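You operate a simulated robot arm through the tools that you are given. There is no shell and no other tool. Be economical: measure what you need, move in short steps, check, and stop when the job is done.

The job below is to be done with a simulated robot arm. You get a single attempt, and the scene is never put back.

## Task
Hang the teal-banded flask in the fork over the bath and clamp it.
Fine: open the teal clamp fully, hang it by its lip, close the clamp, then raise the jack to mark 1; leave the other clamps; spill no more than a few drops.

It is judged by the outcome, as a careful person would: the job done as asked, and still so three seconds after it is handed in. It fails if anything else is knocked over, pushed out of place, dropped, spilled or broken.

## Robot
A 7-joint arm with a two-finger parallel gripper, fixed in place. Base frame: the origin is at the foot of the arm, x ahead of it, y to its left, z up; the work surface is at about z = 880. Units: mm, degrees, N and s.
Its first joint turns from -166.0 to 166.0 degrees. Payload 4.4 kg.
The tool frame sits at the grasp point between the pads (the TCP): z along the fingers, y along the line on which they close. The tips reach 23 mm beyond it. The gripper opens to 94 mm. The fingers are 38 mm wide and 10 mm thick; the gripper's body (54 by 96 mm) begins 39 mm behind the TCP.
Orientation is that of the tool frame in the base frame, as a unit quaternion [w, x, y, z]. With the fingers straight down and closing along the base's y, the tool's x points along the base's -x, its y along +y and its z along -z.

## Interface
- The arm moves only by the tool jog_arm. Its arguments are lists of equal length, an entry for each row: "delta_pos": the shift along the tool's x, y, z in mm, a list of three; "delta_rot": the turn, a rotation vector about the tool's x, y, z in degrees, a list of three; "fingers": the closure, from 0 (fully open) to 1 (shut). In form: {"delta_pos": [[tx, ty, tz], ...], "delta_rot": [[ax, ay, az], ...], "fingers": [fingers, ...]}. A call has 1 to 12 rows; each row is the pose to reach, as a shift and turn from the pose commanded when the call began, along the tool's axes at that moment. A row lasts 0.2 s, in which the tool goes at most 50 mm and 8.6 degrees; a call with a longer step from one row to the next is refused whole, and so is a gripper value outside its range. A pose out of reach is approached as far as the arm can. The call stops where the force on the tool passes 50 N (or 10 N more than at its start, if that is more) or the arm is blocked; 0.2 s more then pass. The fingers move at their own pace (about 72 mm/s each) and stop on an object; they squeeze with about 31 N. The grip force told is the motor's: it shows also when the fingers shut on nothing. Time passes only in rows, and 0.2 s behind the last, so rows that repeat a pose let the fingers close. It gives the time, the measured TCP pose, the force on the tool (base axes), the opening and the grip force at its end, in the units of the frame above (readings bear some noise), with the torque about the TCP (base axes, N m) and any sound that the robot's microphone picked up, and new pictures: "pictures" is both (left out), scene, wrist or none.
- Cameras (640 x 400 px; columns grow to the right, rows downward): "scene" is fixed at [208.3, 636.8, 1716.2]; the picture's right is [-0.39, -0.92, 0.00], its down [-0.73, 0.31, -0.61] and it looks along [0.56, -0.24, -0.79] (base axes); focal length 232 px, centre (320, 200). "wrist" rides on the gripper at [86, 16, -74] in the tool frame; the picture's right is [-0.18, 0.98, 0.00], its down [-0.58, -0.11, -0.81] and it looks along [-0.79, -0.15, 0.59] (tool axes); focal length 243 px, centre (320, 200). There is no depth. A picture from a camera that has moved, and an enlarged one, comes with that camera's place and axes in the base frame and with its lens. The place of the scene camera against the robot may be out by one fixed shift of up to 25 mm in any direction.
- enlarge(camera, box): a new picture of the part [left, top, right, bottom] of that camera's present view, enlarged. It takes no simulated time.
- hand_in(): hands the job in; it is judged then, once.

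Work in short steps. Places have to be worked out from the pictures, the camera data and where the tool is seen: move nearer, look again, correct. Check each grasp and each placing, and mend what went wrong. You have 120 turns and 200 pictures in all, those below and enlarged ones among them. Open the gripper and draw the arm clear of the work before you hand the job in, unless the task says otherwise; then end with one line.

The tools are called after ">>>" as a command line: name --argument value ..., lists and objects as JSON in quotes. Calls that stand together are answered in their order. jog_arm: Moves the arm, as the interface text tells. Its arguments: {"type":"object","properties":{"delta_pos":{"type":"array"},"delta_rot":{"type":"array"},"fingers":{"type":"array"},"pictures":{"type":"string","enum":["both","scene","wrist","none"]}},"required":["delta_pos","delta_rot","fingers"]} The other tools are called the same way: enlarge (camera, box) takes an enlarged picture of a part of a camera's view; hand_in () hands the job in.

At the start:

```text
clock: 0.0
ee_pos: [527.0, 391.2, 1461.0]
tcp_rot: [0.0, 0.001, 1.0, 0.0]
wrist_force: [0.1, -0.6, 0.1]
ft_torque: [-0.03, -0.04, 0.0]
finger_gap: 93.9
gripper_force: 0.0
```

scene: 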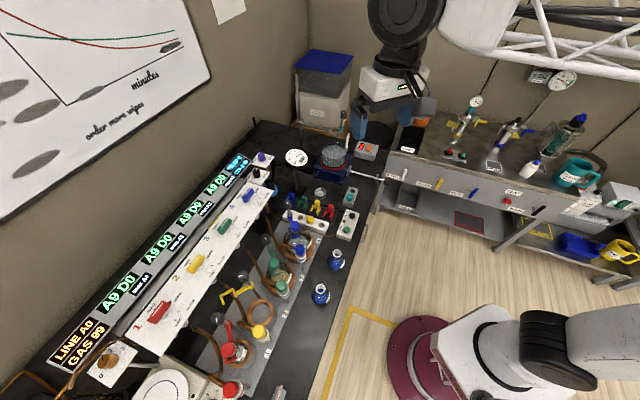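
wrist: 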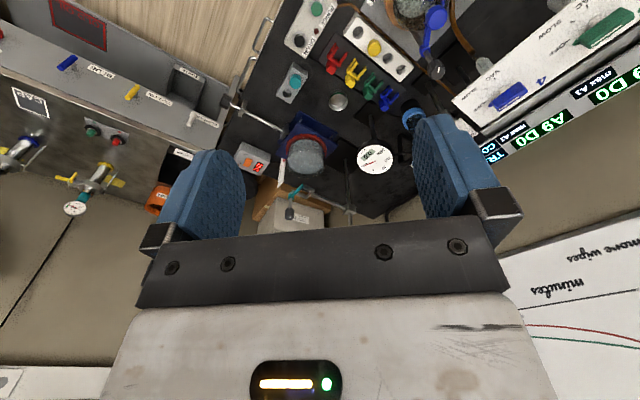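

The scene shows a long bench with flasks and a jack. I'll enlarge the areas of interest to find the teal flask, the clamps and the jack.

>>> enlarge --camera "scene" --box '[240, 180, 370, 310]'

>>> enlarge --camera "scene" --box '[260, 120, 400, 210]'

>>> enlarge --camera "scene" --box '[120, 270, 320, 400]'

>>> enlarge --camera "wrist" --box '[230, 0, 470, 230]'

```text
3.08 times, centred on (305, 245) of scene
camera zoom: at [208.3, 636.8, 1716.2], right [-0.39, -0.92, 0.0], down [-0.73, 0.31, -0.61], along [0.56, -0.24, -0.79], focal length 712 px, centre (366, 62)
```

zoom: 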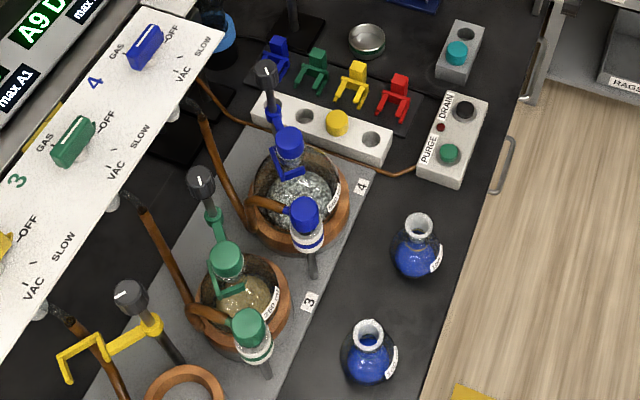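

```text
4.44 times, centred on (330, 165) of scene
camera zoom: at [208.3, 636.8, 1716.2], right [-0.39, -0.92, 0.0], down [-0.73, 0.31, -0.61], along [0.56, -0.24, -0.79], focal length 1029 px, centre (276, 356)
```

zoom: 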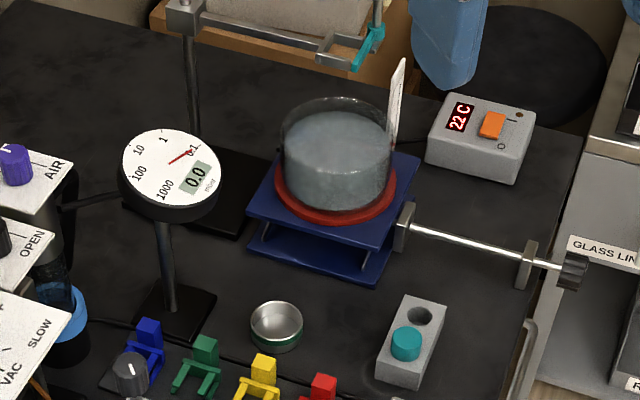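

```text
3.08 times, centred on (220, 335) of scene
camera zoom: at [208.3, 636.8, 1716.2], right [-0.39, -0.92, 0.0], down [-0.73, 0.31, -0.61], along [0.56, -0.24, -0.79], focal length 712 px, centre (628, -215)
```

zoom: 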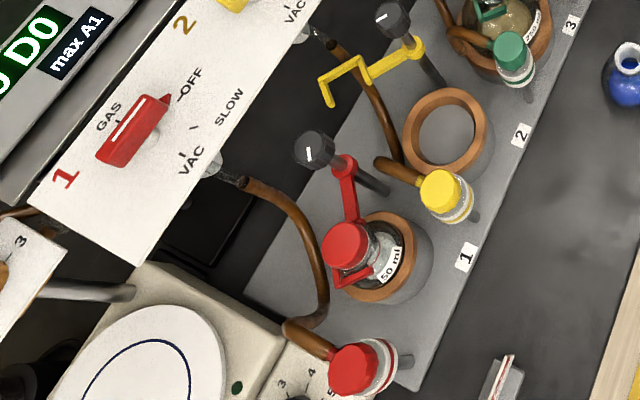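

```text
1.74 times, centred on (350, 115) of wrist
camera zoom: at [441.1, 407.7, 1537.8], right [0.18, 0.98, 0.0], down [0.58, -0.11, 0.81], along [0.79, -0.15, -0.59], focal length 422 px, centre (268, 348)
```

zoom: 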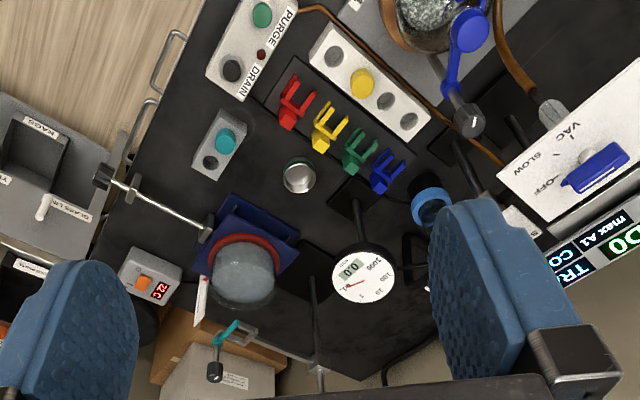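

I see the bath on the jack and the fork with a teal clamp. I need to tell which flask has a teal band and see the fork and the jack scale, so I'll enlarge further.

>>> enlarge --camera "scene" --box '[305, 240, 355, 310]'

>>> enlarge --camera "scene" --box '[295, 110, 365, 170]'

>>> enlarge --camera "scene" --box '[370, 90, 640, 260]'

>>> enlarge --camera "wrist" --box '[220, 100, 420, 235]'

```text
5.71 times, centred on (330, 275) of scene
camera zoom: at [208.3, 636.8, 1716.2], right [-0.39, -0.92, 0.0], down [-0.73, 0.31, -0.61], along [0.56, -0.24, -0.79], focal length 1323 px, centre (263, -229)
```

zoom: 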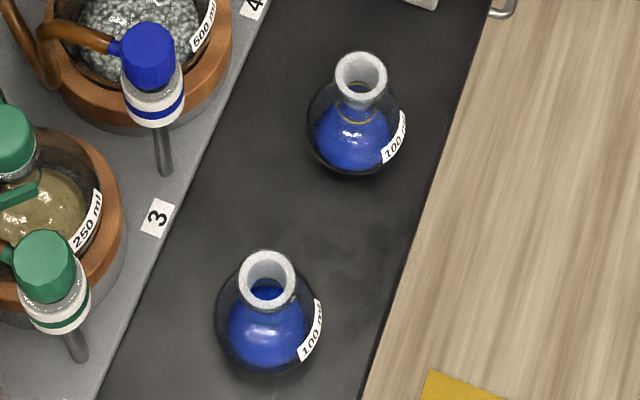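

```text
6.67 times, centred on (330, 140) of scene
camera zoom: at [208.3, 636.8, 1716.2], right [-0.39, -0.92, 0.0], down [-0.73, 0.31, -0.61], along [0.56, -0.24, -0.79], focal length 1543 px, centre (253, 600)
```

zoom: 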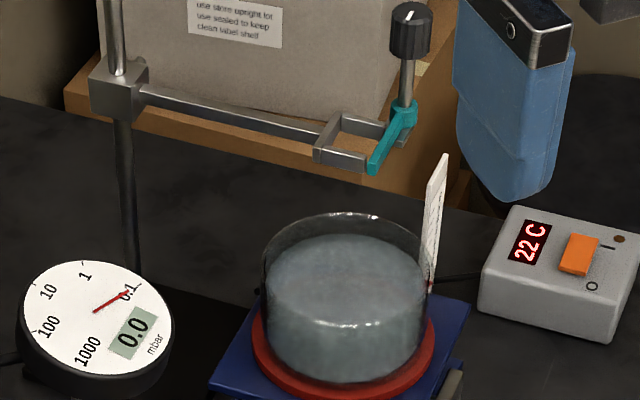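

```text
2.35 times, centred on (505, 175) of scene
camera zoom: at [208.3, 636.8, 1716.2], right [-0.39, -0.92, 0.0], down [-0.73, 0.31, -0.61], along [0.56, -0.24, -0.79], focal length 545 px, centre (-115, 259)
```

zoom: 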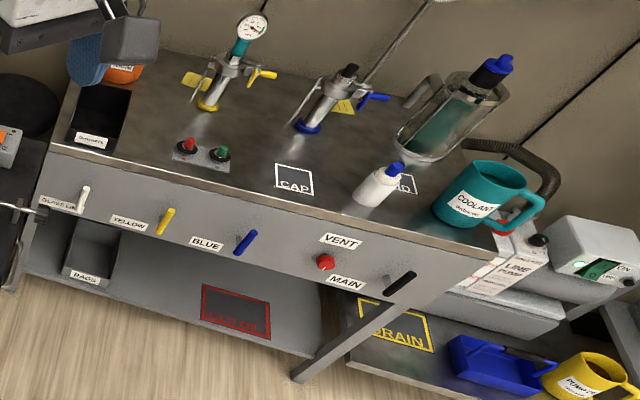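

```text
2.96 times, centred on (320, 168) of wrist
camera zoom: at [441.1, 407.7, 1537.8], right [0.18, 0.98, 0.0], down [0.58, -0.11, 0.81], along [0.79, -0.15, -0.59], focal length 719 px, centre (320, 296)
```

zoom: 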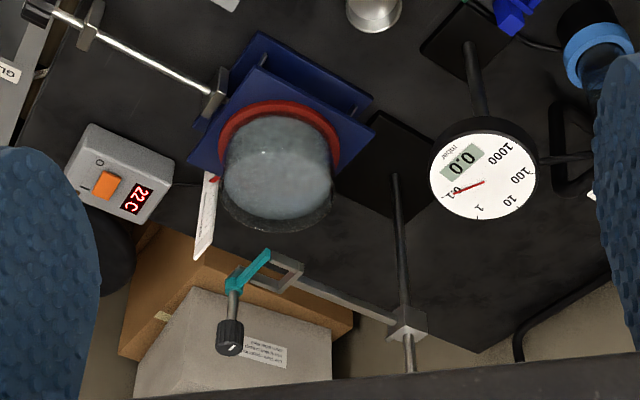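

The fork has a swinging teal gate with a knob on top, and two blue 100 ml flasks stand near (500,447) and (413,546). I move lower and back to view the flasks closer and find the teal band.

>>> jog_arm --delta_pos '[[20, 7, 37], [40, 14, 74], [60, 21, 111], [80, 28, 148], [100, 35, 185], [120, 42, 222], [141, 49, 261], [141, 49, 261]]' --delta_rot '[[0, 0, 0], [0, 0, 0], [0, 0, 0], [0, 0, 0], [0, 0, 0], [0, 0, 0], [0, 0, 0], [0, 0, 0]]' --fingers '[0, 0, 0, 0, 0, 0, 0, 0]' --pictures "both"

```text
clock: 1.8
ee_pos: [386.0, 440.8, 1198.6]
tcp_rot: [0.0, 0.001, 1.0, 0.0]
wrist_force: [0.1, -0.9, -0.1]
ft_torque: [0.01, -0.01, -0.03]
finger_gap: 93.9
gripper_force: 0.1
camera wrist: at [300.3, 456.3, 1275.4], right [0.18, 0.98, 0.0], down [0.58, -0.11, 0.81], along [0.79, -0.15, -0.59], focal length 243 px, centre (320, 200)
```

scene: 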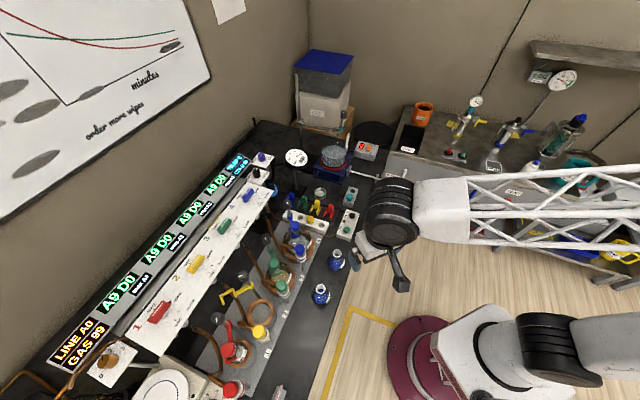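
wrist: 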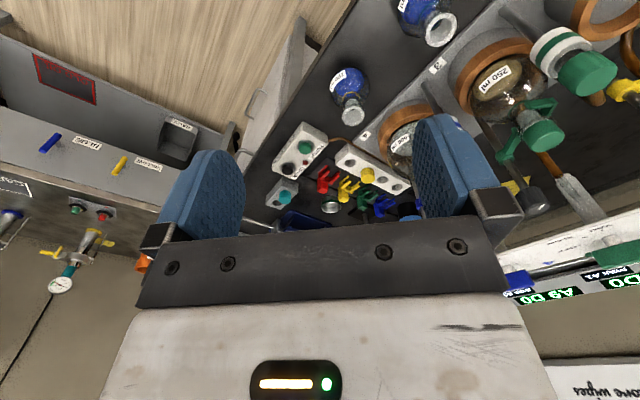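

>>> enlarge --camera "wrist" --box '[310, 0, 470, 140]'

>>> enlarge --camera "scene" --box '[312, 240, 352, 310]'

```text
2.86 times, centred on (390, 70) of wrist
camera zoom: at [300.3, 456.3, 1275.4], right [0.18, 0.98, 0.0], down [0.58, -0.11, 0.81], along [0.79, -0.15, -0.59], focal length 693 px, centre (120, 571)
```

zoom: 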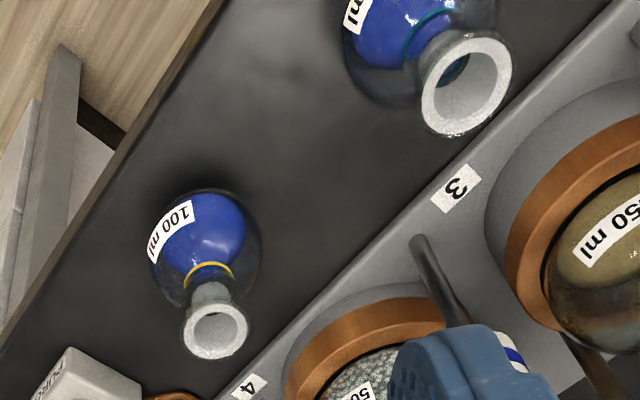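

```text
5.71 times, centred on (332, 275) of scene
camera zoom: at [208.3, 636.8, 1716.2], right [-0.39, -0.92, 0.0], down [-0.73, 0.31, -0.61], along [0.56, -0.24, -0.79], focal length 1323 px, centre (251, -229)
```

zoom: 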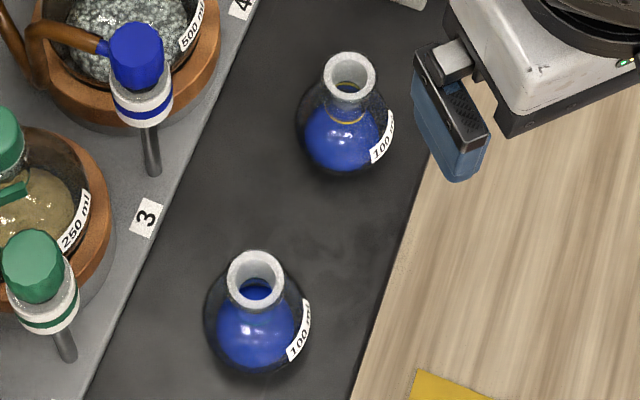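

The teal band is on the nearer-left flask (B, around (420,560)); the other flask's band is yellow. I move closer to see its lip and neck profile and fix its position by parallax.

>>> jog_arm --delta_pos '[[10, 21, 29], [20, 42, 58], [30, 62, 86], [40, 83, 115], [50, 103, 143], [50, 103, 143]]' --delta_rot '[[0, 0, 0], [0, 0, 0], [0, 0, 0], [0, 0, 0], [0, 0, 0], [0, 0, 0]]' --fingers '[0, 0, 0, 0, 0, 0]' --pictures "wrist"

>>> enlarge --camera "wrist" --box '[200, 20, 440, 240]'

```text
clock: 3.2
ee_pos: [335.3, 540.8, 1059.6]
tcp_rot: [-0.001, 0.0, 1.0, 0.0]
wrist_force: [-0.1, 0.6, 0.6]
ft_torque: [0.01, 0.01, 0.0]
finger_gap: 93.9
gripper_force: 0.1
camera wrist: at [250.0, 557.6, 1134.9], right [0.18, 0.98, 0.0], down [0.58, -0.11, 0.81], along [0.79, -0.15, -0.59], focal length 243 px, centre (320, 200)
```

wrist: 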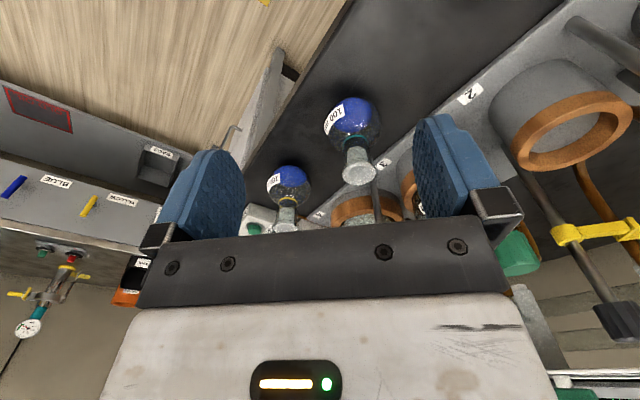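

```text
1.82 times, centred on (320, 130) of wrist
camera zoom: at [250.0, 557.6, 1134.9], right [0.18, 0.98, 0.0], down [0.58, -0.11, 0.81], along [0.79, -0.15, -0.59], focal length 441 px, centre (320, 327)
```

zoom: 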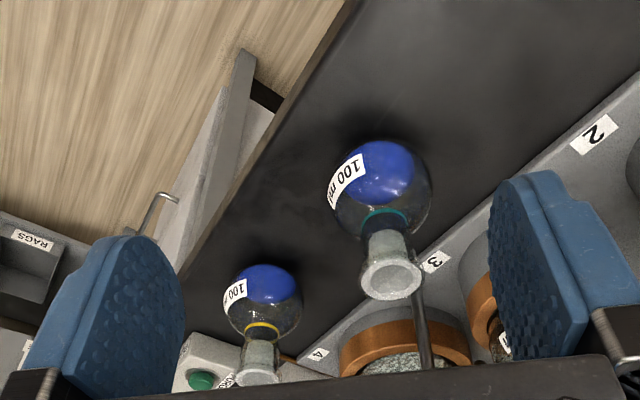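

>>> enlarge --camera "wrist" --box '[310, 85, 400, 205]'

```text
3.33 times, centred on (355, 145) of wrist
camera zoom: at [250.0, 557.6, 1134.9], right [0.18, 0.98, 0.0], down [0.58, -0.11, 0.81], along [0.79, -0.15, -0.59], focal length 809 px, centre (203, 383)
```

zoom: 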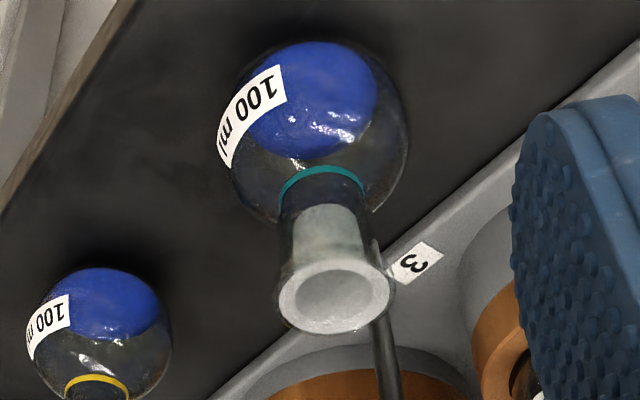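

The teal flask's lip is at about (421,563,980), lip 33 mm wide, neck 25, body 62. Before touching it, I'll go look at the fork, gate and jack from nearer.

>>> jog_arm --delta_pos '[[0, 0, -45], [0, 0, -90], [-38, -26, -90], [-77, -52, -90], [-116, -78, -90], [-154, -104, -90], [-192, -130, -90], [-231, -157, -90], [-270, -183, -90], [-308, -209, -90], [-346, -235, -90], [-385, -261, -90]]' --delta_rot '[[0, 0, 0], [0, 0, 0], [0, 0, 0], [0, 0, 0], [0, 0, 0], [0, 0, 0], [0, 0, 0], [0, 0, 0], [0, 0, 0], [0, 0, 0], [0, 0, 0], [0, 0, 0]]' --fingers '[0, 0, 0, 0, 0, 0, 0, 0, 0, 0, 0, 0]' --pictures "wrist"

>>> enlarge --camera "wrist" --box '[200, 20, 440, 240]'

```text
clock: 5.8
ee_pos: [720.2, 280.9, 1147.4]
tcp_rot: [0.001, -0.001, 1.0, -0.001]
wrist_force: [-0.5, -0.3, 0.1]
ft_torque: [0.01, 0.02, 0.01]
finger_gap: 93.8
gripper_force: 0.1
camera wrist: at [635.2, 298.5, 1224.5], right [0.18, 0.98, 0.0], down [0.58, -0.11, 0.81], along [0.79, -0.15, -0.59], focal length 243 px, centre (320, 200)
```

wrist: 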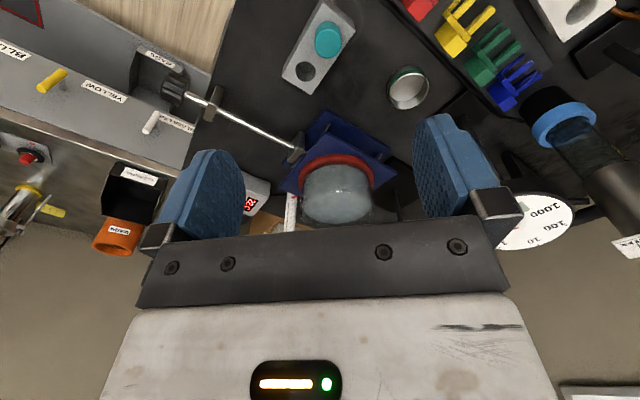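

```text
1.82 times, centred on (320, 130) of wrist
camera zoom: at [635.2, 298.5, 1224.5], right [0.18, 0.98, 0.0], down [0.58, -0.11, 0.81], along [0.79, -0.15, -0.59], focal length 441 px, centre (320, 327)
```

zoom: 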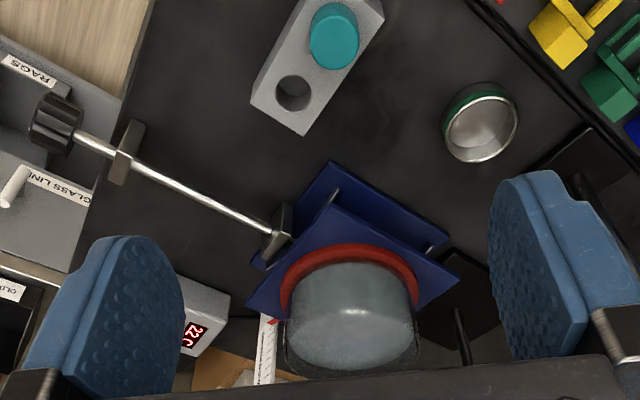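

I need to see the fork above the bath too, so I raise and back off slightly.

>>> jog_arm --delta_pos '[[5, 0, -45], [10, 0, -90], [15, 0, -135], [20, 0, -180], [20, 0, -180]]' --delta_rot '[[0, 0, 0], [0, 0, 0], [0, 0, 0], [0, 0, 0], [0, 0, 0]]' --fingers '[0, 0, 0, 0, 0]' --pictures "wrist"

>>> enlarge --camera "wrist" --box '[240, 80, 420, 240]'

```text
clock: 7.0
ee_pos: [701.0, 282.6, 1329.5]
tcp_rot: [0.0, 0.0, 1.0, 0.0]
wrist_force: [-0.3, 0.0, 0.2]
ft_torque: [-0.01, 0.03, -0.02]
finger_gap: 94.1
gripper_force: 0.1
camera wrist: at [615.2, 299.7, 1405.3], right [0.18, 0.98, 0.0], down [0.58, -0.11, 0.81], along [0.79, -0.15, -0.59], focal length 243 px, centre (320, 200)
```

wrist: 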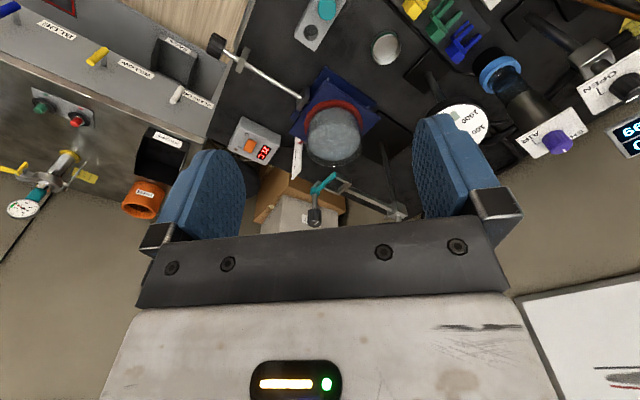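

```text
2.50 times, centred on (330, 160) of wrist
camera zoom: at [615.2, 299.7, 1405.3], right [0.18, 0.98, 0.0], down [0.58, -0.11, 0.81], along [0.79, -0.15, -0.59], focal length 606 px, centre (295, 300)
```

zoom: 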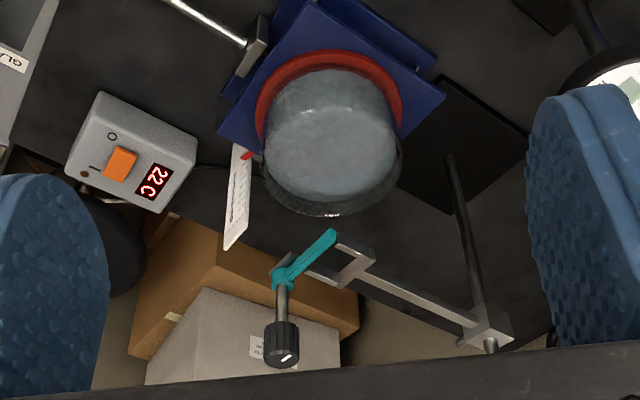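

I enlarge the fork and gate tightly to understand the shape.

>>> enlarge --camera "wrist" --box '[300, 165, 410, 230]'

>>> enlarge --camera "scene" --box '[322, 115, 362, 145]'

>>> enlarge --camera "scene" --box '[200, 270, 280, 330]'

>>> enlarge --camera "scene" --box '[310, 130, 400, 210]'

```text
5.82 times, centred on (355, 198) of wrist
camera zoom: at [615.2, 299.7, 1405.3], right [0.18, 0.98, 0.0], down [0.58, -0.11, 0.81], along [0.79, -0.15, -0.59], focal length 1412 px, centre (116, 214)
```

zoom: 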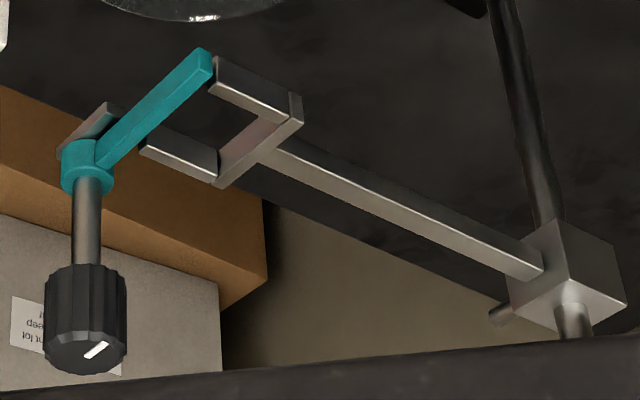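

```text
13.33 times, centred on (342, 130) of scene
camera zoom: at [208.3, 636.8, 1716.2], right [-0.39, -0.92, 0.0], down [-0.73, 0.31, -0.61], along [0.56, -0.24, -0.79], focal length 3087 px, centre (27, 1133)
```

zoom: 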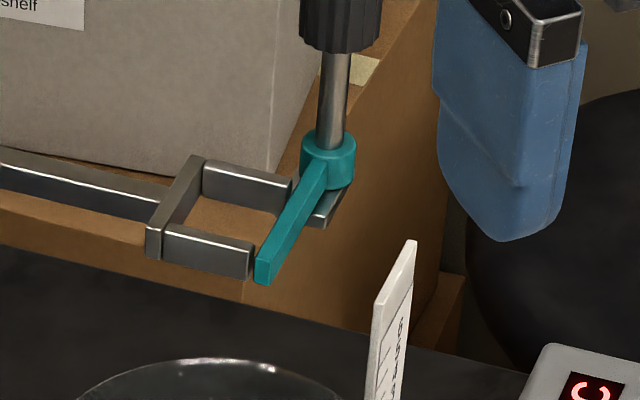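

```text
6.67 times, centred on (240, 300) of scene
camera zoom: at [208.3, 636.8, 1716.2], right [-0.39, -0.92, 0.0], down [-0.73, 0.31, -0.61], along [0.56, -0.24, -0.79], focal length 1543 px, centre (853, -467)
```

zoom: 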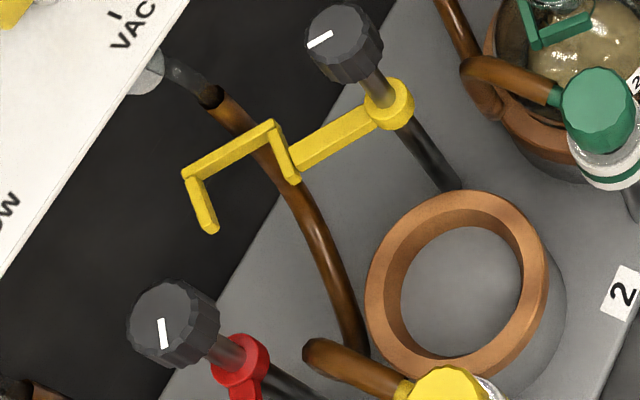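

```text
5.00 times, centred on (355, 170) of scene
camera zoom: at [208.3, 636.8, 1716.2], right [-0.39, -0.92, 0.0], down [-0.73, 0.31, -0.61], along [0.56, -0.24, -0.79], focal length 1158 px, centre (145, 350)
```

zoom: 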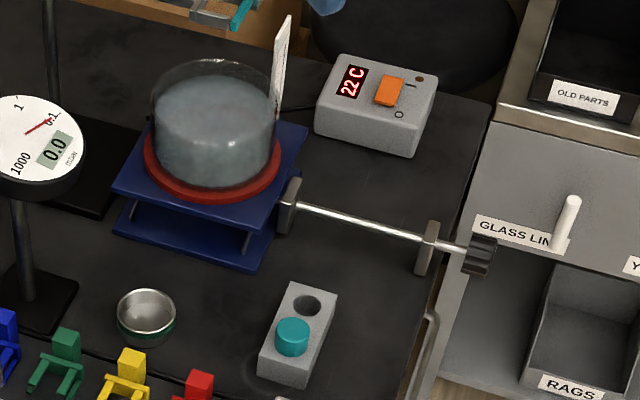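

Geometry: the fork opens towards (-x,-y) at 45°, opening centre ≈ (963,267), top ≈ 1119; gate hub ≈ (956,224) with the knob at z ≈ 1171–1201. I go above the knob to check reach and refine its position.

>>> jog_arm --delta_pos '[[-40, -10, 7], [-80, -20, 14], [-120, -30, 20], [-160, -40, 27], [-200, -50, 33], [-235, -58, 40], [-235, -58, 40]]' --delta_rot '[[0, 0, 0], [0, 0, 0], [0, 0, 0], [0, 0, 0], [0, 0, 0], [0, 0, 0], [0, 0, 0]]' --fingers '[0, 0, 0, 0, 0, 0, 0]' --pictures "both"

>>> enlarge --camera "wrist" --box '[230, 20, 430, 240]'

>>> enlarge --camera "scene" --box '[290, 80, 390, 180]'

```text
clock: 8.6
ee_pos: [935.6, 223.7, 1288.1]
tcp_rot: [-0.001, 0.0, 1.0, 0.0]
wrist_force: [0.3, -0.6, 0.0]
ft_torque: [0.01, -0.04, 0.0]
finger_gap: 94.1
gripper_force: 0.1
camera wrist: at [850.2, 239.3, 1364.0], right [0.18, 0.98, 0.0], down [0.58, -0.11, 0.81], along [0.79, -0.15, -0.59], focal length 243 px, centre (320, 200)
```

scene: 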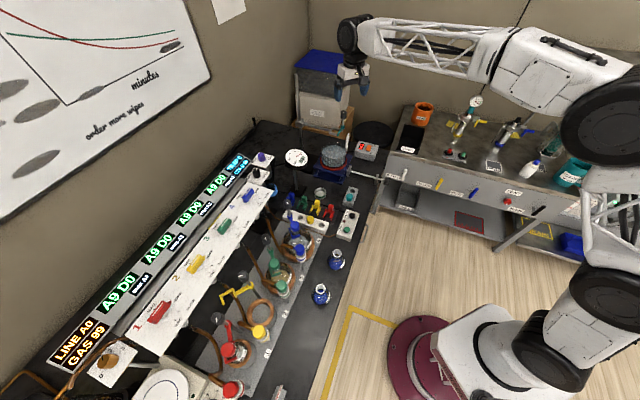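
wrist: 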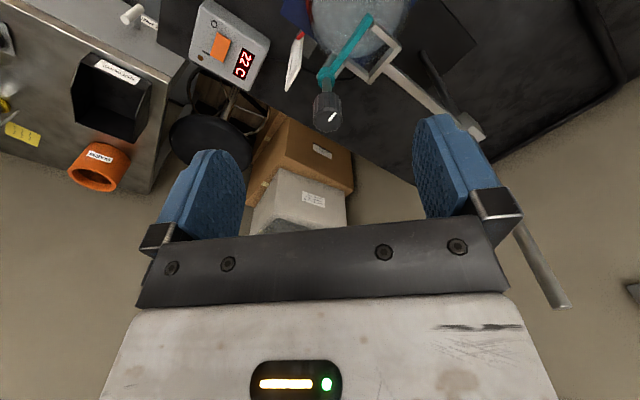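

```text
1.82 times, centred on (330, 130) of wrist
camera zoom: at [850.2, 239.3, 1364.0], right [0.18, 0.98, 0.0], down [0.58, -0.11, 0.81], along [0.79, -0.15, -0.59], focal length 441 px, centre (302, 327)
```

zoom: 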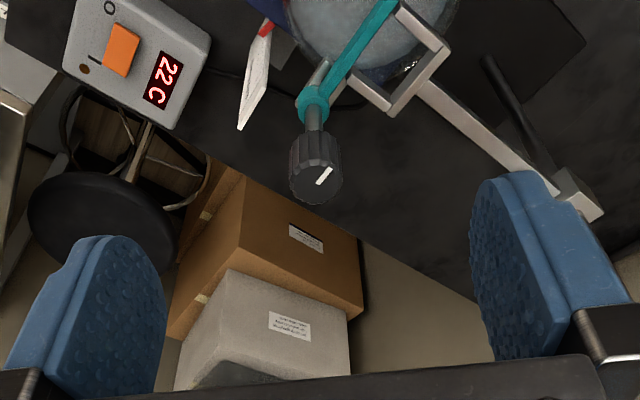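

```text
4.00 times, centred on (340, 130) of scene
camera zoom: at [208.3, 636.8, 1716.2], right [-0.39, -0.92, 0.0], down [-0.73, 0.31, -0.61], along [0.56, -0.24, -0.79], focal length 926 px, centre (240, 480)
```

zoom: 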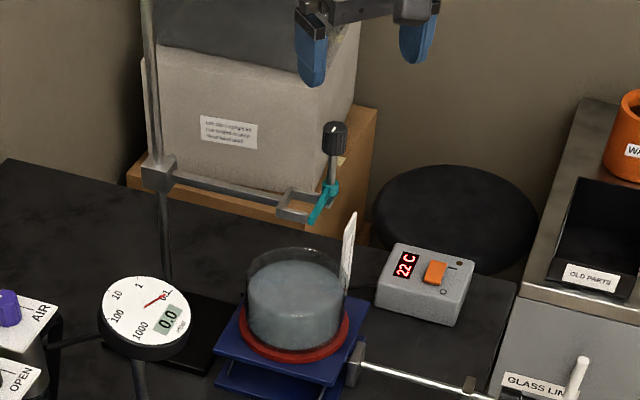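

The arm reaches here. The knob axis is about (966,224), z 1163–1194. I yaw the tool 45° clockwise ahead of gripping, so there is room to swing the gate counter-clockwise (outward), and shift over the knob.

>>> jog_arm --delta_pos '[[-5, 0, 5], [-10, 0, 10], [-15, 0, 15], [-20, 0, 20], [-25, 0, 25], [-30, 0, 30], [-30, 0, 30]]' --delta_rot '[[0, 0, 8], [0, 0, 16], [0, 0, 24], [0, 0, 32], [0, 0, 40], [0, 0, 45], [0, 0, 45]]' --fingers '[0, 0, 0, 0, 0, 0, 0]' --pictures "wrist"

>>> enlarge --camera "wrist" --box '[230, 20, 430, 240]'

```text
clock: 10.2
ee_pos: [966.8, 223.1, 1257.8]
tcp_rot: [0.0, 0.384, 0.923, 0.0]
wrist_force: [-0.1, 0.0, 0.2]
ft_torque: [0.0, 0.0, 0.02]
finger_gap: 94.0
gripper_force: 0.0
camera wrist: at [917.3, 296.6, 1333.7], right [0.83, 0.56, 0.0], down [0.33, -0.49, 0.81], along [0.45, -0.67, -0.59], focal length 243 px, centre (320, 200)
```

wrist: 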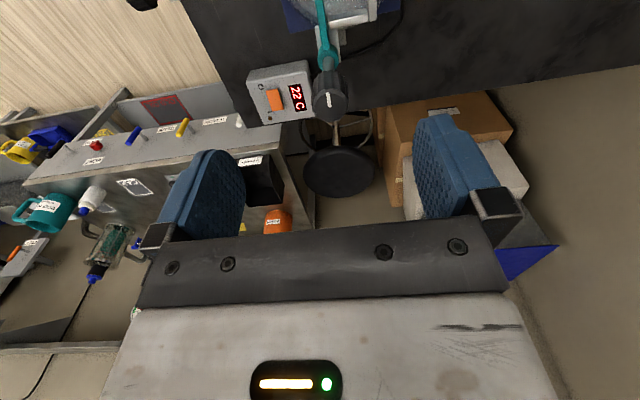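

```text
1.82 times, centred on (330, 130) of wrist
camera zoom: at [917.3, 296.6, 1333.7], right [0.83, 0.56, 0.0], down [0.33, -0.49, 0.81], along [0.45, -0.67, -0.59], focal length 441 px, centre (302, 327)
```

zoom: 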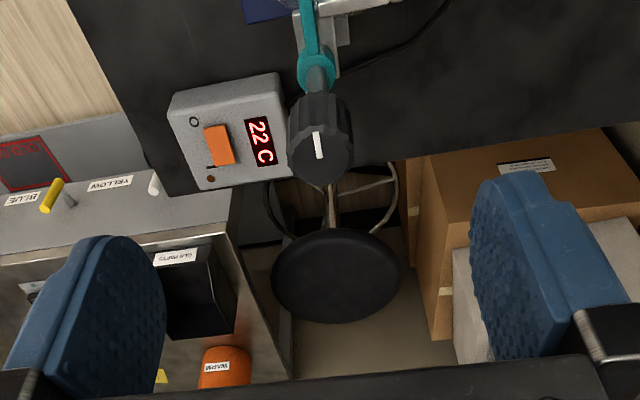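

Knob axis refines to (969,227.5), top 1195. I descend to straddle it, then close.

>>> jog_arm --delta_pos '[[1, 3, 35], [1.8, 4.6, 68], [1.8, 4.6, 70], [1.8, 4.6, 70], [1.8, 4.6, 70], [1.8, 4.6, 70], [1.8, 4.6, 70]]' --delta_rot '[[0, 0, 0], [0, 0, 0], [0, 0, 0], [0, 0, 0], [0, 0, 0], [0, 0, 0], [0, 0, 0]]' --fingers '[0, 0, 0, 0.5, 0.8, 1, 1]' --pictures "both"

```text
clock: 11.8
ee_pos: [966.8, 228.8, 1187.6]
tcp_rot: [0.0, 0.382, 0.924, 0.001]
wrist_force: [32.9, 29.2, 0.1]
ft_torque: [-0.3, -0.34, 0.49]
finger_gap: 25.1
gripper_force: 45.0
camera wrist: at [918.5, 302.7, 1264.1], right [0.82, 0.57, 0.0], down [0.33, -0.49, 0.81], along [0.46, -0.66, -0.59], focal length 243 px, centre (320, 200)
```

scene: 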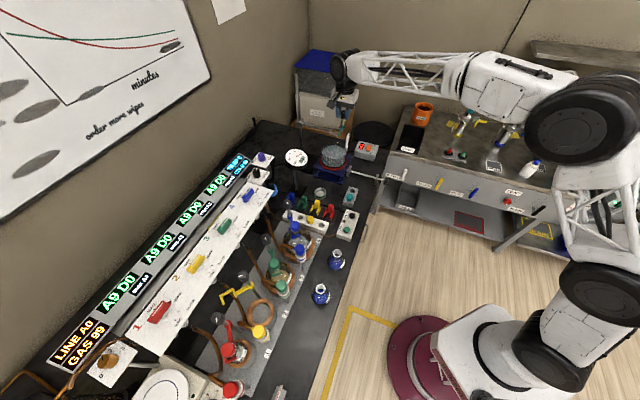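
wrist: 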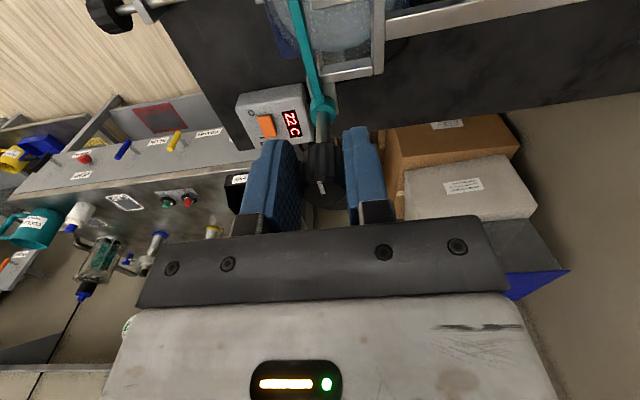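

Gripped at 25 mm, with ~44 N side force along the closing line: my centre is a few mm off. I shift +2 mm along tool y to relieve it and read again.

>>> jog_arm --delta_pos '[[0, 1, 0], [0, 2, 0], [0, 2, 0]]' --delta_rot '[[0, 0, 0], [0, 0, 0], [0, 0, 0]]' --fingers '[1, 1, 1]' --pictures "none"

```text
clock: 12.6
ee_pos: [968.2, 229.8, 1186.8]
tcp_rot: [0.0, 0.382, 0.924, 0.0]
wrist_force: [-16.6, 1.9, 8.0]
ft_torque: [0.44, 0.17, -0.13]
finger_gap: 25.2
gripper_force: 45.1
```

Side force mostly gone. Now turn counter-clockwise (negative about tool z) a little and watch the gate.

>>> jog_arm --delta_pos '[[0, -0.5, 0], [0, -0.5, 0], [0, -0.5, 0], [0, -0.5, 0]]' --delta_rot '[[0, 0, -6], [0, 0, -12], [0, 0, -18], [0, 0, -18]]' --fingers '[1, 1, 1, 1]' --pictures "wrist"

```text
clock: 13.3
ee_pos: [966.7, 226.0, 1188.2]
tcp_rot: [0.0, 0.278, 0.961, -0.001]
wrist_force: [-16.0, -12.2, 4.1]
ft_torque: [0.05, 0.07, -0.17]
finger_gap: 25.1
gripper_force: 45.3
stopped in row 3: the force on the tool passed its limit at 54 N (the readings are from after the stop); the commanded pose is now the measured one
camera wrist: at [903.9, 287.3, 1264.0], right [0.68, 0.73, 0.0], down [0.44, -0.4, 0.81], along [0.59, -0.55, -0.59], focal length 243 px, centre (320, 200)
```

wrist: 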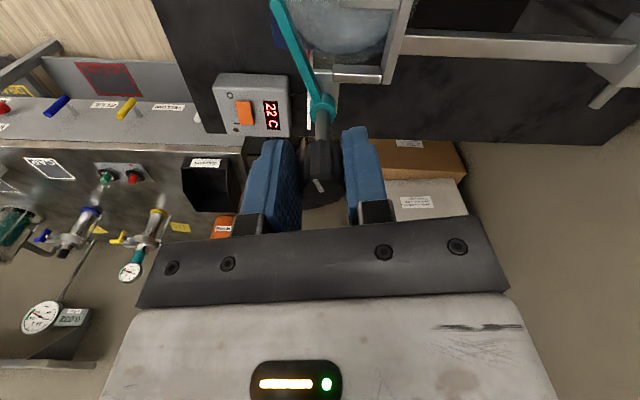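

The gate turned about 12° with the knob. I check how well the knob is centred between the pads before going on.

>>> enlarge --camera "wrist" --box '[230, 60, 430, 230]'

>>> enlarge --camera "scene" --box '[310, 80, 370, 150]'

```text
2.35 times, centred on (330, 145) of wrist
camera zoom: at [903.9, 287.3, 1264.0], right [0.68, 0.73, 0.0], down [0.44, -0.4, 0.81], along [0.59, -0.55, -0.59], focal length 571 px, centre (296, 329)
```

zoom: 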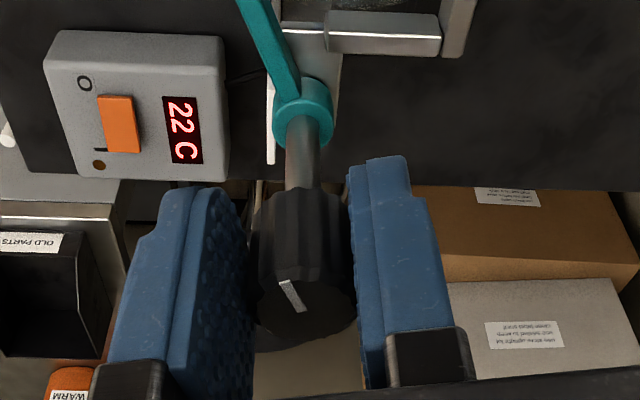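

```text
5.71 times, centred on (340, 115) of scene
camera zoom: at [208.3, 636.8, 1716.2], right [-0.39, -0.92, 0.0], down [-0.73, 0.31, -0.61], along [0.56, -0.24, -0.79], focal length 1323 px, centre (206, 686)
```

zoom: 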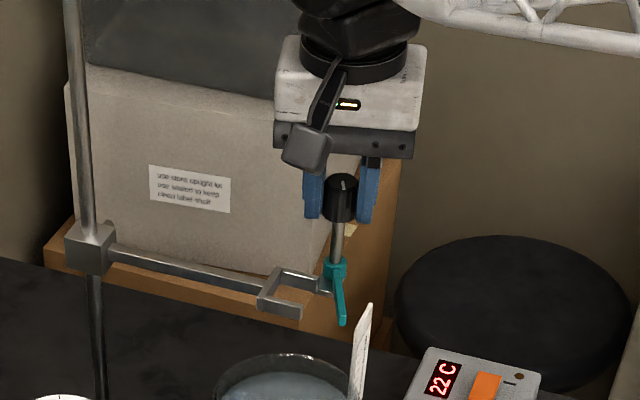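

Knob is decently centred; the gate is clearly swinging away. I continue in small turns with small force corrections.

>>> jog_arm --delta_pos '[[0.2, -0.6, 0], [-0.2, -0.7, 0], [-0.4, -0.9, 0], [-0.7, -1.1, 0], [-0.7, -1.1, 0]]' --delta_rot '[[0, 0, -2], [0, 0, -6], [0, 0, -10], [0, 0, -14], [0, 0, -14]]' --fingers '[1, 1, 1, 1, 1]' --pictures "none"

```text
clock: 14.3
ee_pos: [966.0, 224.1, 1187.6]
tcp_rot: [-0.001, 0.17, 0.985, -0.003]
wrist_force: [-15.8, -12.8, 4.1]
ft_torque: [0.31, -0.16, -0.13]
finger_gap: 24.8
gripper_force: 45.1
stopped in row 4: the force on the tool passed its limit at 53 N (the readings are from after the stop); the commanded pose is now the measured one
```

Another 12° turned; the residual force suggests the axis lies a bit further in +x. I continue slower with that pivot.

>>> jog_arm --delta_pos '[[0.4, -0.9, 0], [0.3, -1.1, 0], [0.1, -1.4, 0], [0, -1.7, 0], [-0.2, -2.0, 0], [-0.4, -2.3, 0], [-0.5, -2.6, 0], [-0.5, -2.6, 0]]' --delta_rot '[[0, 0, -1], [0, 0, -3], [0, 0, -6], [0, 0, -9], [0, 0, -12], [0, 0, -15], [0, 0, -18], [0, 0, -18]]' --fingers '[1, 1, 1, 1, 1, 1, 1, 1]' --pictures "none"

```text
clock: 16.1
ee_pos: [966.2, 222.0, 1188.2]
tcp_rot: [-0.001, 0.013, 1.0, -0.002]
wrist_force: [-31.4, -10.8, 8.0]
ft_torque: [0.47, 0.29, -0.13]
finger_gap: 25.2
gripper_force: 45.6
```

That turn completed without a stop (about 44° turned in all). I relieve the x force and continue, with a picture.

>>> jog_arm --delta_pos '[[1, -0.6, 0], [1.1, -0.9, 0], [1.1, -1.2, 0], [1, -1.5, 0], [0.9, -1.8, 0], [0.8, -2.1, 0], [0.7, -2.4, 0], [0.7, -2.4, 0]]' --delta_rot '[[0, 0, -1], [0, 0, -4], [0, 0, -7], [0, 0, -10], [0, 0, -13], [0, 0, -16], [0, 0, -19], [0, 0, -19]]' --fingers '[1, 1, 1, 1, 1, 1, 1, 1]' --pictures "scene"

>>> enlarge --camera "scene" --box '[310, 80, 370, 150]'

>>> enlarge --camera "wrist" --box '[230, 0, 430, 230]'

```text
clock: 17.9
ee_pos: [965.9, 219.0, 1186.7]
tcp_rot: [-0.001, -0.152, 0.988, -0.001]
wrist_force: [25.3, -20.1, 7.9]
ft_torque: [0.37, -0.95, -0.3]
finger_gap: 25.4
gripper_force: 44.9
```

scene: 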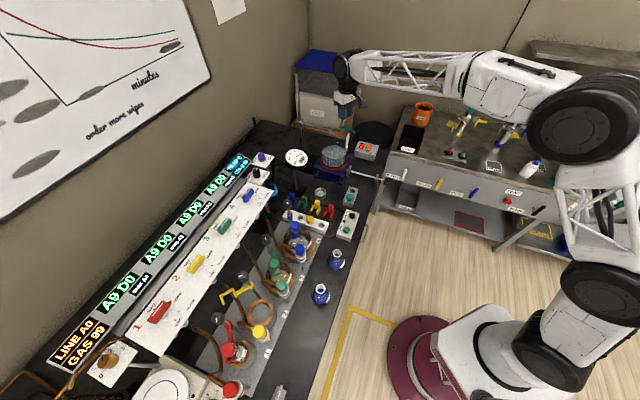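

```text
5.71 times, centred on (340, 115) of scene
camera zoom: at [208.3, 636.8, 1716.2], right [-0.39, -0.92, 0.0], down [-0.73, 0.31, -0.61], along [0.56, -0.24, -0.79], focal length 1323 px, centre (206, 686)
```

zoom: 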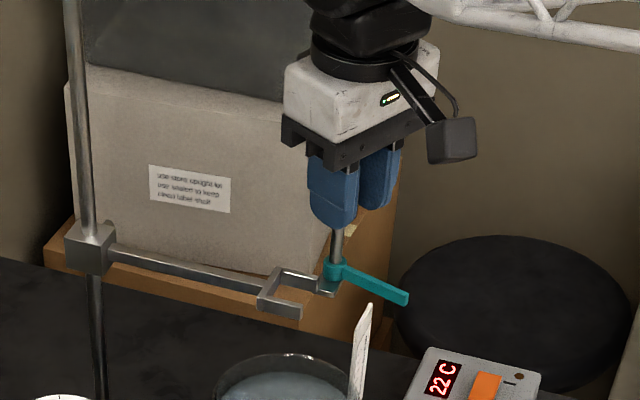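

```text
1.74 times, centred on (330, 115) of wrist
camera zoom: at [880.1, 209.3, 1264.1], right [-0.12, 0.99, 0.0], down [0.59, 0.07, 0.8], along [0.8, 0.09, -0.59], focal length 422 px, centre (303, 348)
```

zoom: 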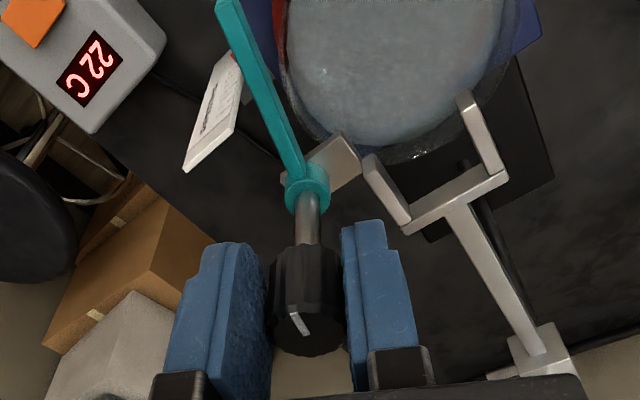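

The gate is open by ~62° and still turning freely. I continue, looking for its stop.

>>> jog_arm --delta_pos '[[-0.7, -1.1, 0], [-0.9, -1.6, 0], [-1.1, -2.1, 0], [-1.3, -2.6, 0], [-1.5, -3.1, 0], [-1.7, -3.6, 0], [-2, -4.2, 0], [-2, -4.2, 0]]' --delta_rot '[[0, 0, -1], [0, 0, -4], [0, 0, -7], [0, 0, -10], [0, 0, -13], [0, 0, -16], [0, 0, -19], [0, 0, -19]]' --fingers '[1, 1, 1, 1, 1, 1, 1, 1]' --pictures "none"

```text
clock: 19.7
ee_pos: [969.1, 217.7, 1187.9]
tcp_rot: [-0.001, -0.313, 0.95, 0.0]
wrist_force: [0.3, -1.9, -9.5]
ft_torque: [-0.24, -0.48, -0.24]
finger_gap: 25.3
gripper_force: 44.3
```

Low force, ~81° turned. Continue another 19° with the same pivot.

>>> jog_arm --delta_pos '[[-0.1, -0.5, 0], [-0.2, -1, 0], [-0.3, -1.6, 0], [-0.4, -2.1, 0], [-0.5, -2.6, 0], [-0.7, -3.3, 0], [-0.7, -3.3, 0]]' --delta_rot '[[0, 0, -3], [0, 0, -6], [0, 0, -9], [0, 0, -12], [0, 0, -15], [0, 0, -19], [0, 0, -19]]' --fingers '[1, 1, 1, 1, 1, 1, 1]' --pictures "wrist"

>>> enlarge --camera "wrist" --box '[230, 0, 430, 230]'

>>> enlarge --camera "scene" --box '[310, 80, 370, 150]'

```text
clock: 21.3
ee_pos: [971.0, 215.8, 1186.7]
tcp_rot: [-0.002, -0.465, 0.885, -0.001]
wrist_force: [-10.0, 19.5, 4.2]
ft_torque: [-0.21, -0.24, -0.23]
finger_gap: 25.3
gripper_force: 45.0
camera wrist: at [909.7, 154.1, 1264.3], right [-0.71, 0.71, 0.0], down [0.42, 0.42, 0.8], along [0.57, 0.57, -0.59], focal length 243 px, centre (320, 200)
```

wrist: 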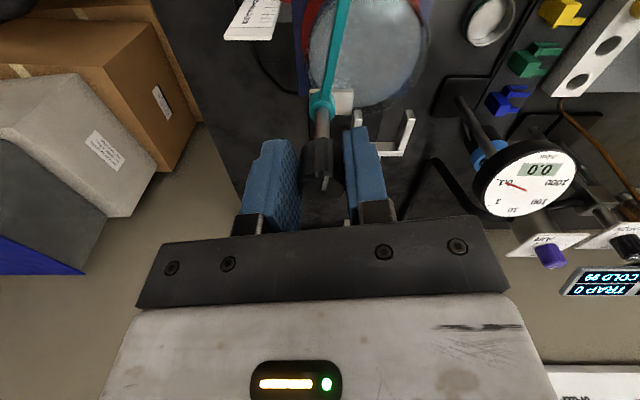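

```text
1.74 times, centred on (330, 115) of wrist
camera zoom: at [909.7, 154.1, 1264.3], right [-0.71, 0.71, 0.0], down [0.42, 0.42, 0.8], along [0.57, 0.57, -0.59], focal length 422 px, centre (303, 348)
```

zoom: 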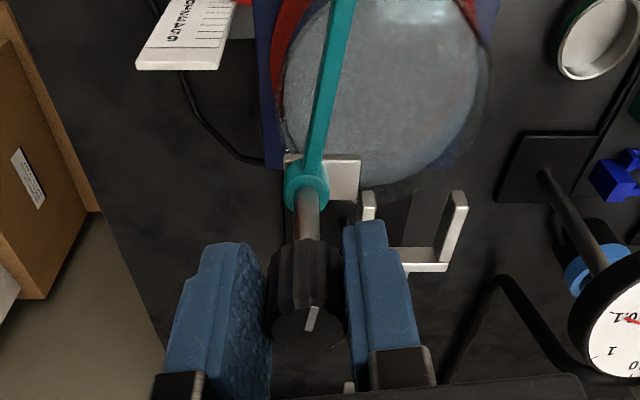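

```text
5.71 times, centred on (340, 115) of scene
camera zoom: at [208.3, 636.8, 1716.2], right [-0.39, -0.92, 0.0], down [-0.73, 0.31, -0.61], along [0.56, -0.24, -0.79], focal length 1323 px, centre (206, 686)
```

zoom: 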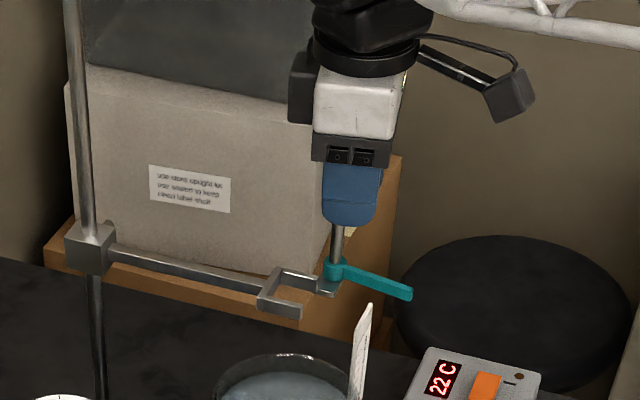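

The last turns seem to have slipped on the knob: the gate is ~80–85° round and may be at its stop. I release, turn back 35° about the knob, regrip and try again to make sure it's fully open.

>>> jog_arm --delta_pos '[[0, 0, 0], [0, 0, 0], [0, 3, 0], [0, 6, 0], [0, 6, 0], [0, 6, 0], [0, 6, 0], [0, 6, 0], [0, 6, 0], [0, 6, 0]]' --delta_rot '[[0, 0, 0], [0, 0, 0], [0, 0, 8], [0, 0, 16], [0, 0, 24], [0, 0, 32], [0, 0, 36], [0, 0, 36], [0, 0, 36], [0, 0, 36]]' --fingers '[0.5, 0.5, 0.5, 0.5, 0.5, 0.5, 0.5, 0.5, 0.5, 0.5]' --pictures "wrist"

>>> enlarge --camera "wrist" --box '[230, 0, 430, 230]'

```text
clock: 23.5
ee_pos: [966.9, 217.6, 1188.3]
tcp_rot: [-0.002, -0.169, 0.986, -0.001]
wrist_force: [-0.3, 0.2, -0.2]
ft_torque: [0.02, 0.0, -0.01]
finger_gap: 47.0
gripper_force: 0.2
camera wrist: at [881.6, 205.7, 1264.7], right [-0.15, 0.99, 0.0], down [0.59, 0.09, 0.8], along [0.8, 0.12, -0.59], focal length 243 px, centre (320, 200)
```

wrist: 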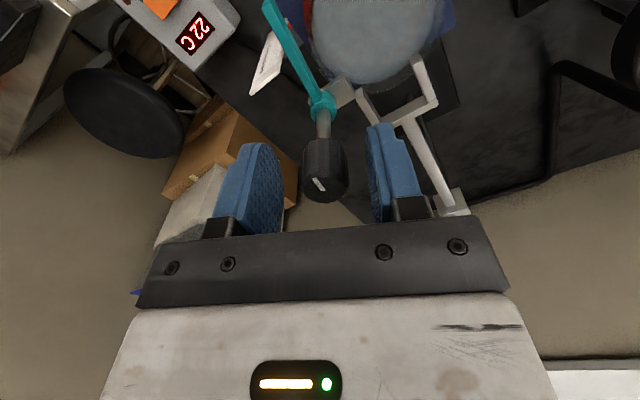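

```text
1.74 times, centred on (330, 115) of wrist
camera zoom: at [881.6, 205.7, 1264.7], right [-0.15, 0.99, 0.0], down [0.59, 0.09, 0.8], along [0.8, 0.12, -0.59], focal length 422 px, centre (303, 348)
```

zoom: 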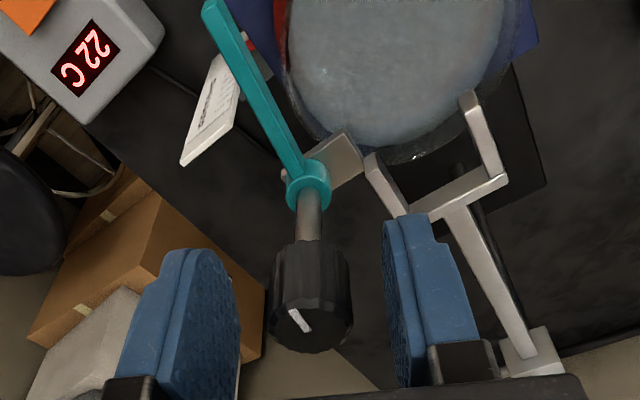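

The gate is stationary about 9° short of being in line with the prongs. I regrip centred on the knob and turn counter-clockwise again, watching torque.

>>> jog_arm --delta_pos '[[-1, 0, 0], [-2, 0, 0], [-2, 0, 0], [-2, 0, 0], [-2, -0.7, 0], [-2, -1.3, 0], [-2, -2, 0], [-2, -2.6, 0], [-2, -2.6, 0]]' --delta_rot '[[0, 0, 0], [0, 0, 0], [0, 0, 0], [0, 0, 0], [0, 0, -4], [0, 0, -8], [0, 0, -12], [0, 0, -16], [0, 0, -16]]' --fingers '[1, 1, 1, 1, 1, 1, 1, 1, 1]' --pictures "wrist"

>>> enlarge --camera "scene" --box '[310, 80, 370, 150]'

```text
clock: 25.5
ee_pos: [970.1, 217.2, 1187.2]
tcp_rot: [0.001, -0.305, 0.952, -0.001]
wrist_force: [-7.8, 17.5, 11.1]
ft_torque: [0.7, 0.24, -0.13]
finger_gap: 25.2
gripper_force: 45.4
camera wrist: at [890.5, 181.1, 1264.3], right [-0.42, 0.91, 0.0], down [0.54, 0.25, 0.81], along [0.73, 0.34, -0.59], focal length 243 px, centre (320, 200)
```

wrist: 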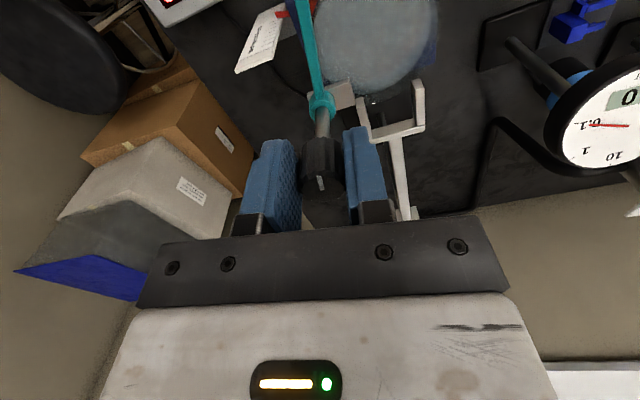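

```text
5.71 times, centred on (340, 115) of scene
camera zoom: at [208.3, 636.8, 1716.2], right [-0.39, -0.92, 0.0], down [-0.73, 0.31, -0.61], along [0.56, -0.24, -0.79], focal length 1323 px, centre (206, 686)
```

zoom: 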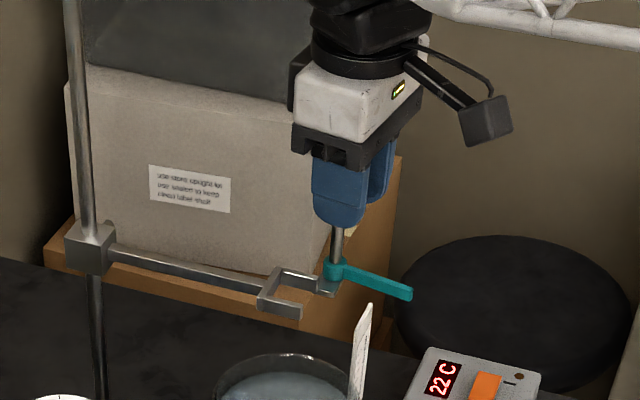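

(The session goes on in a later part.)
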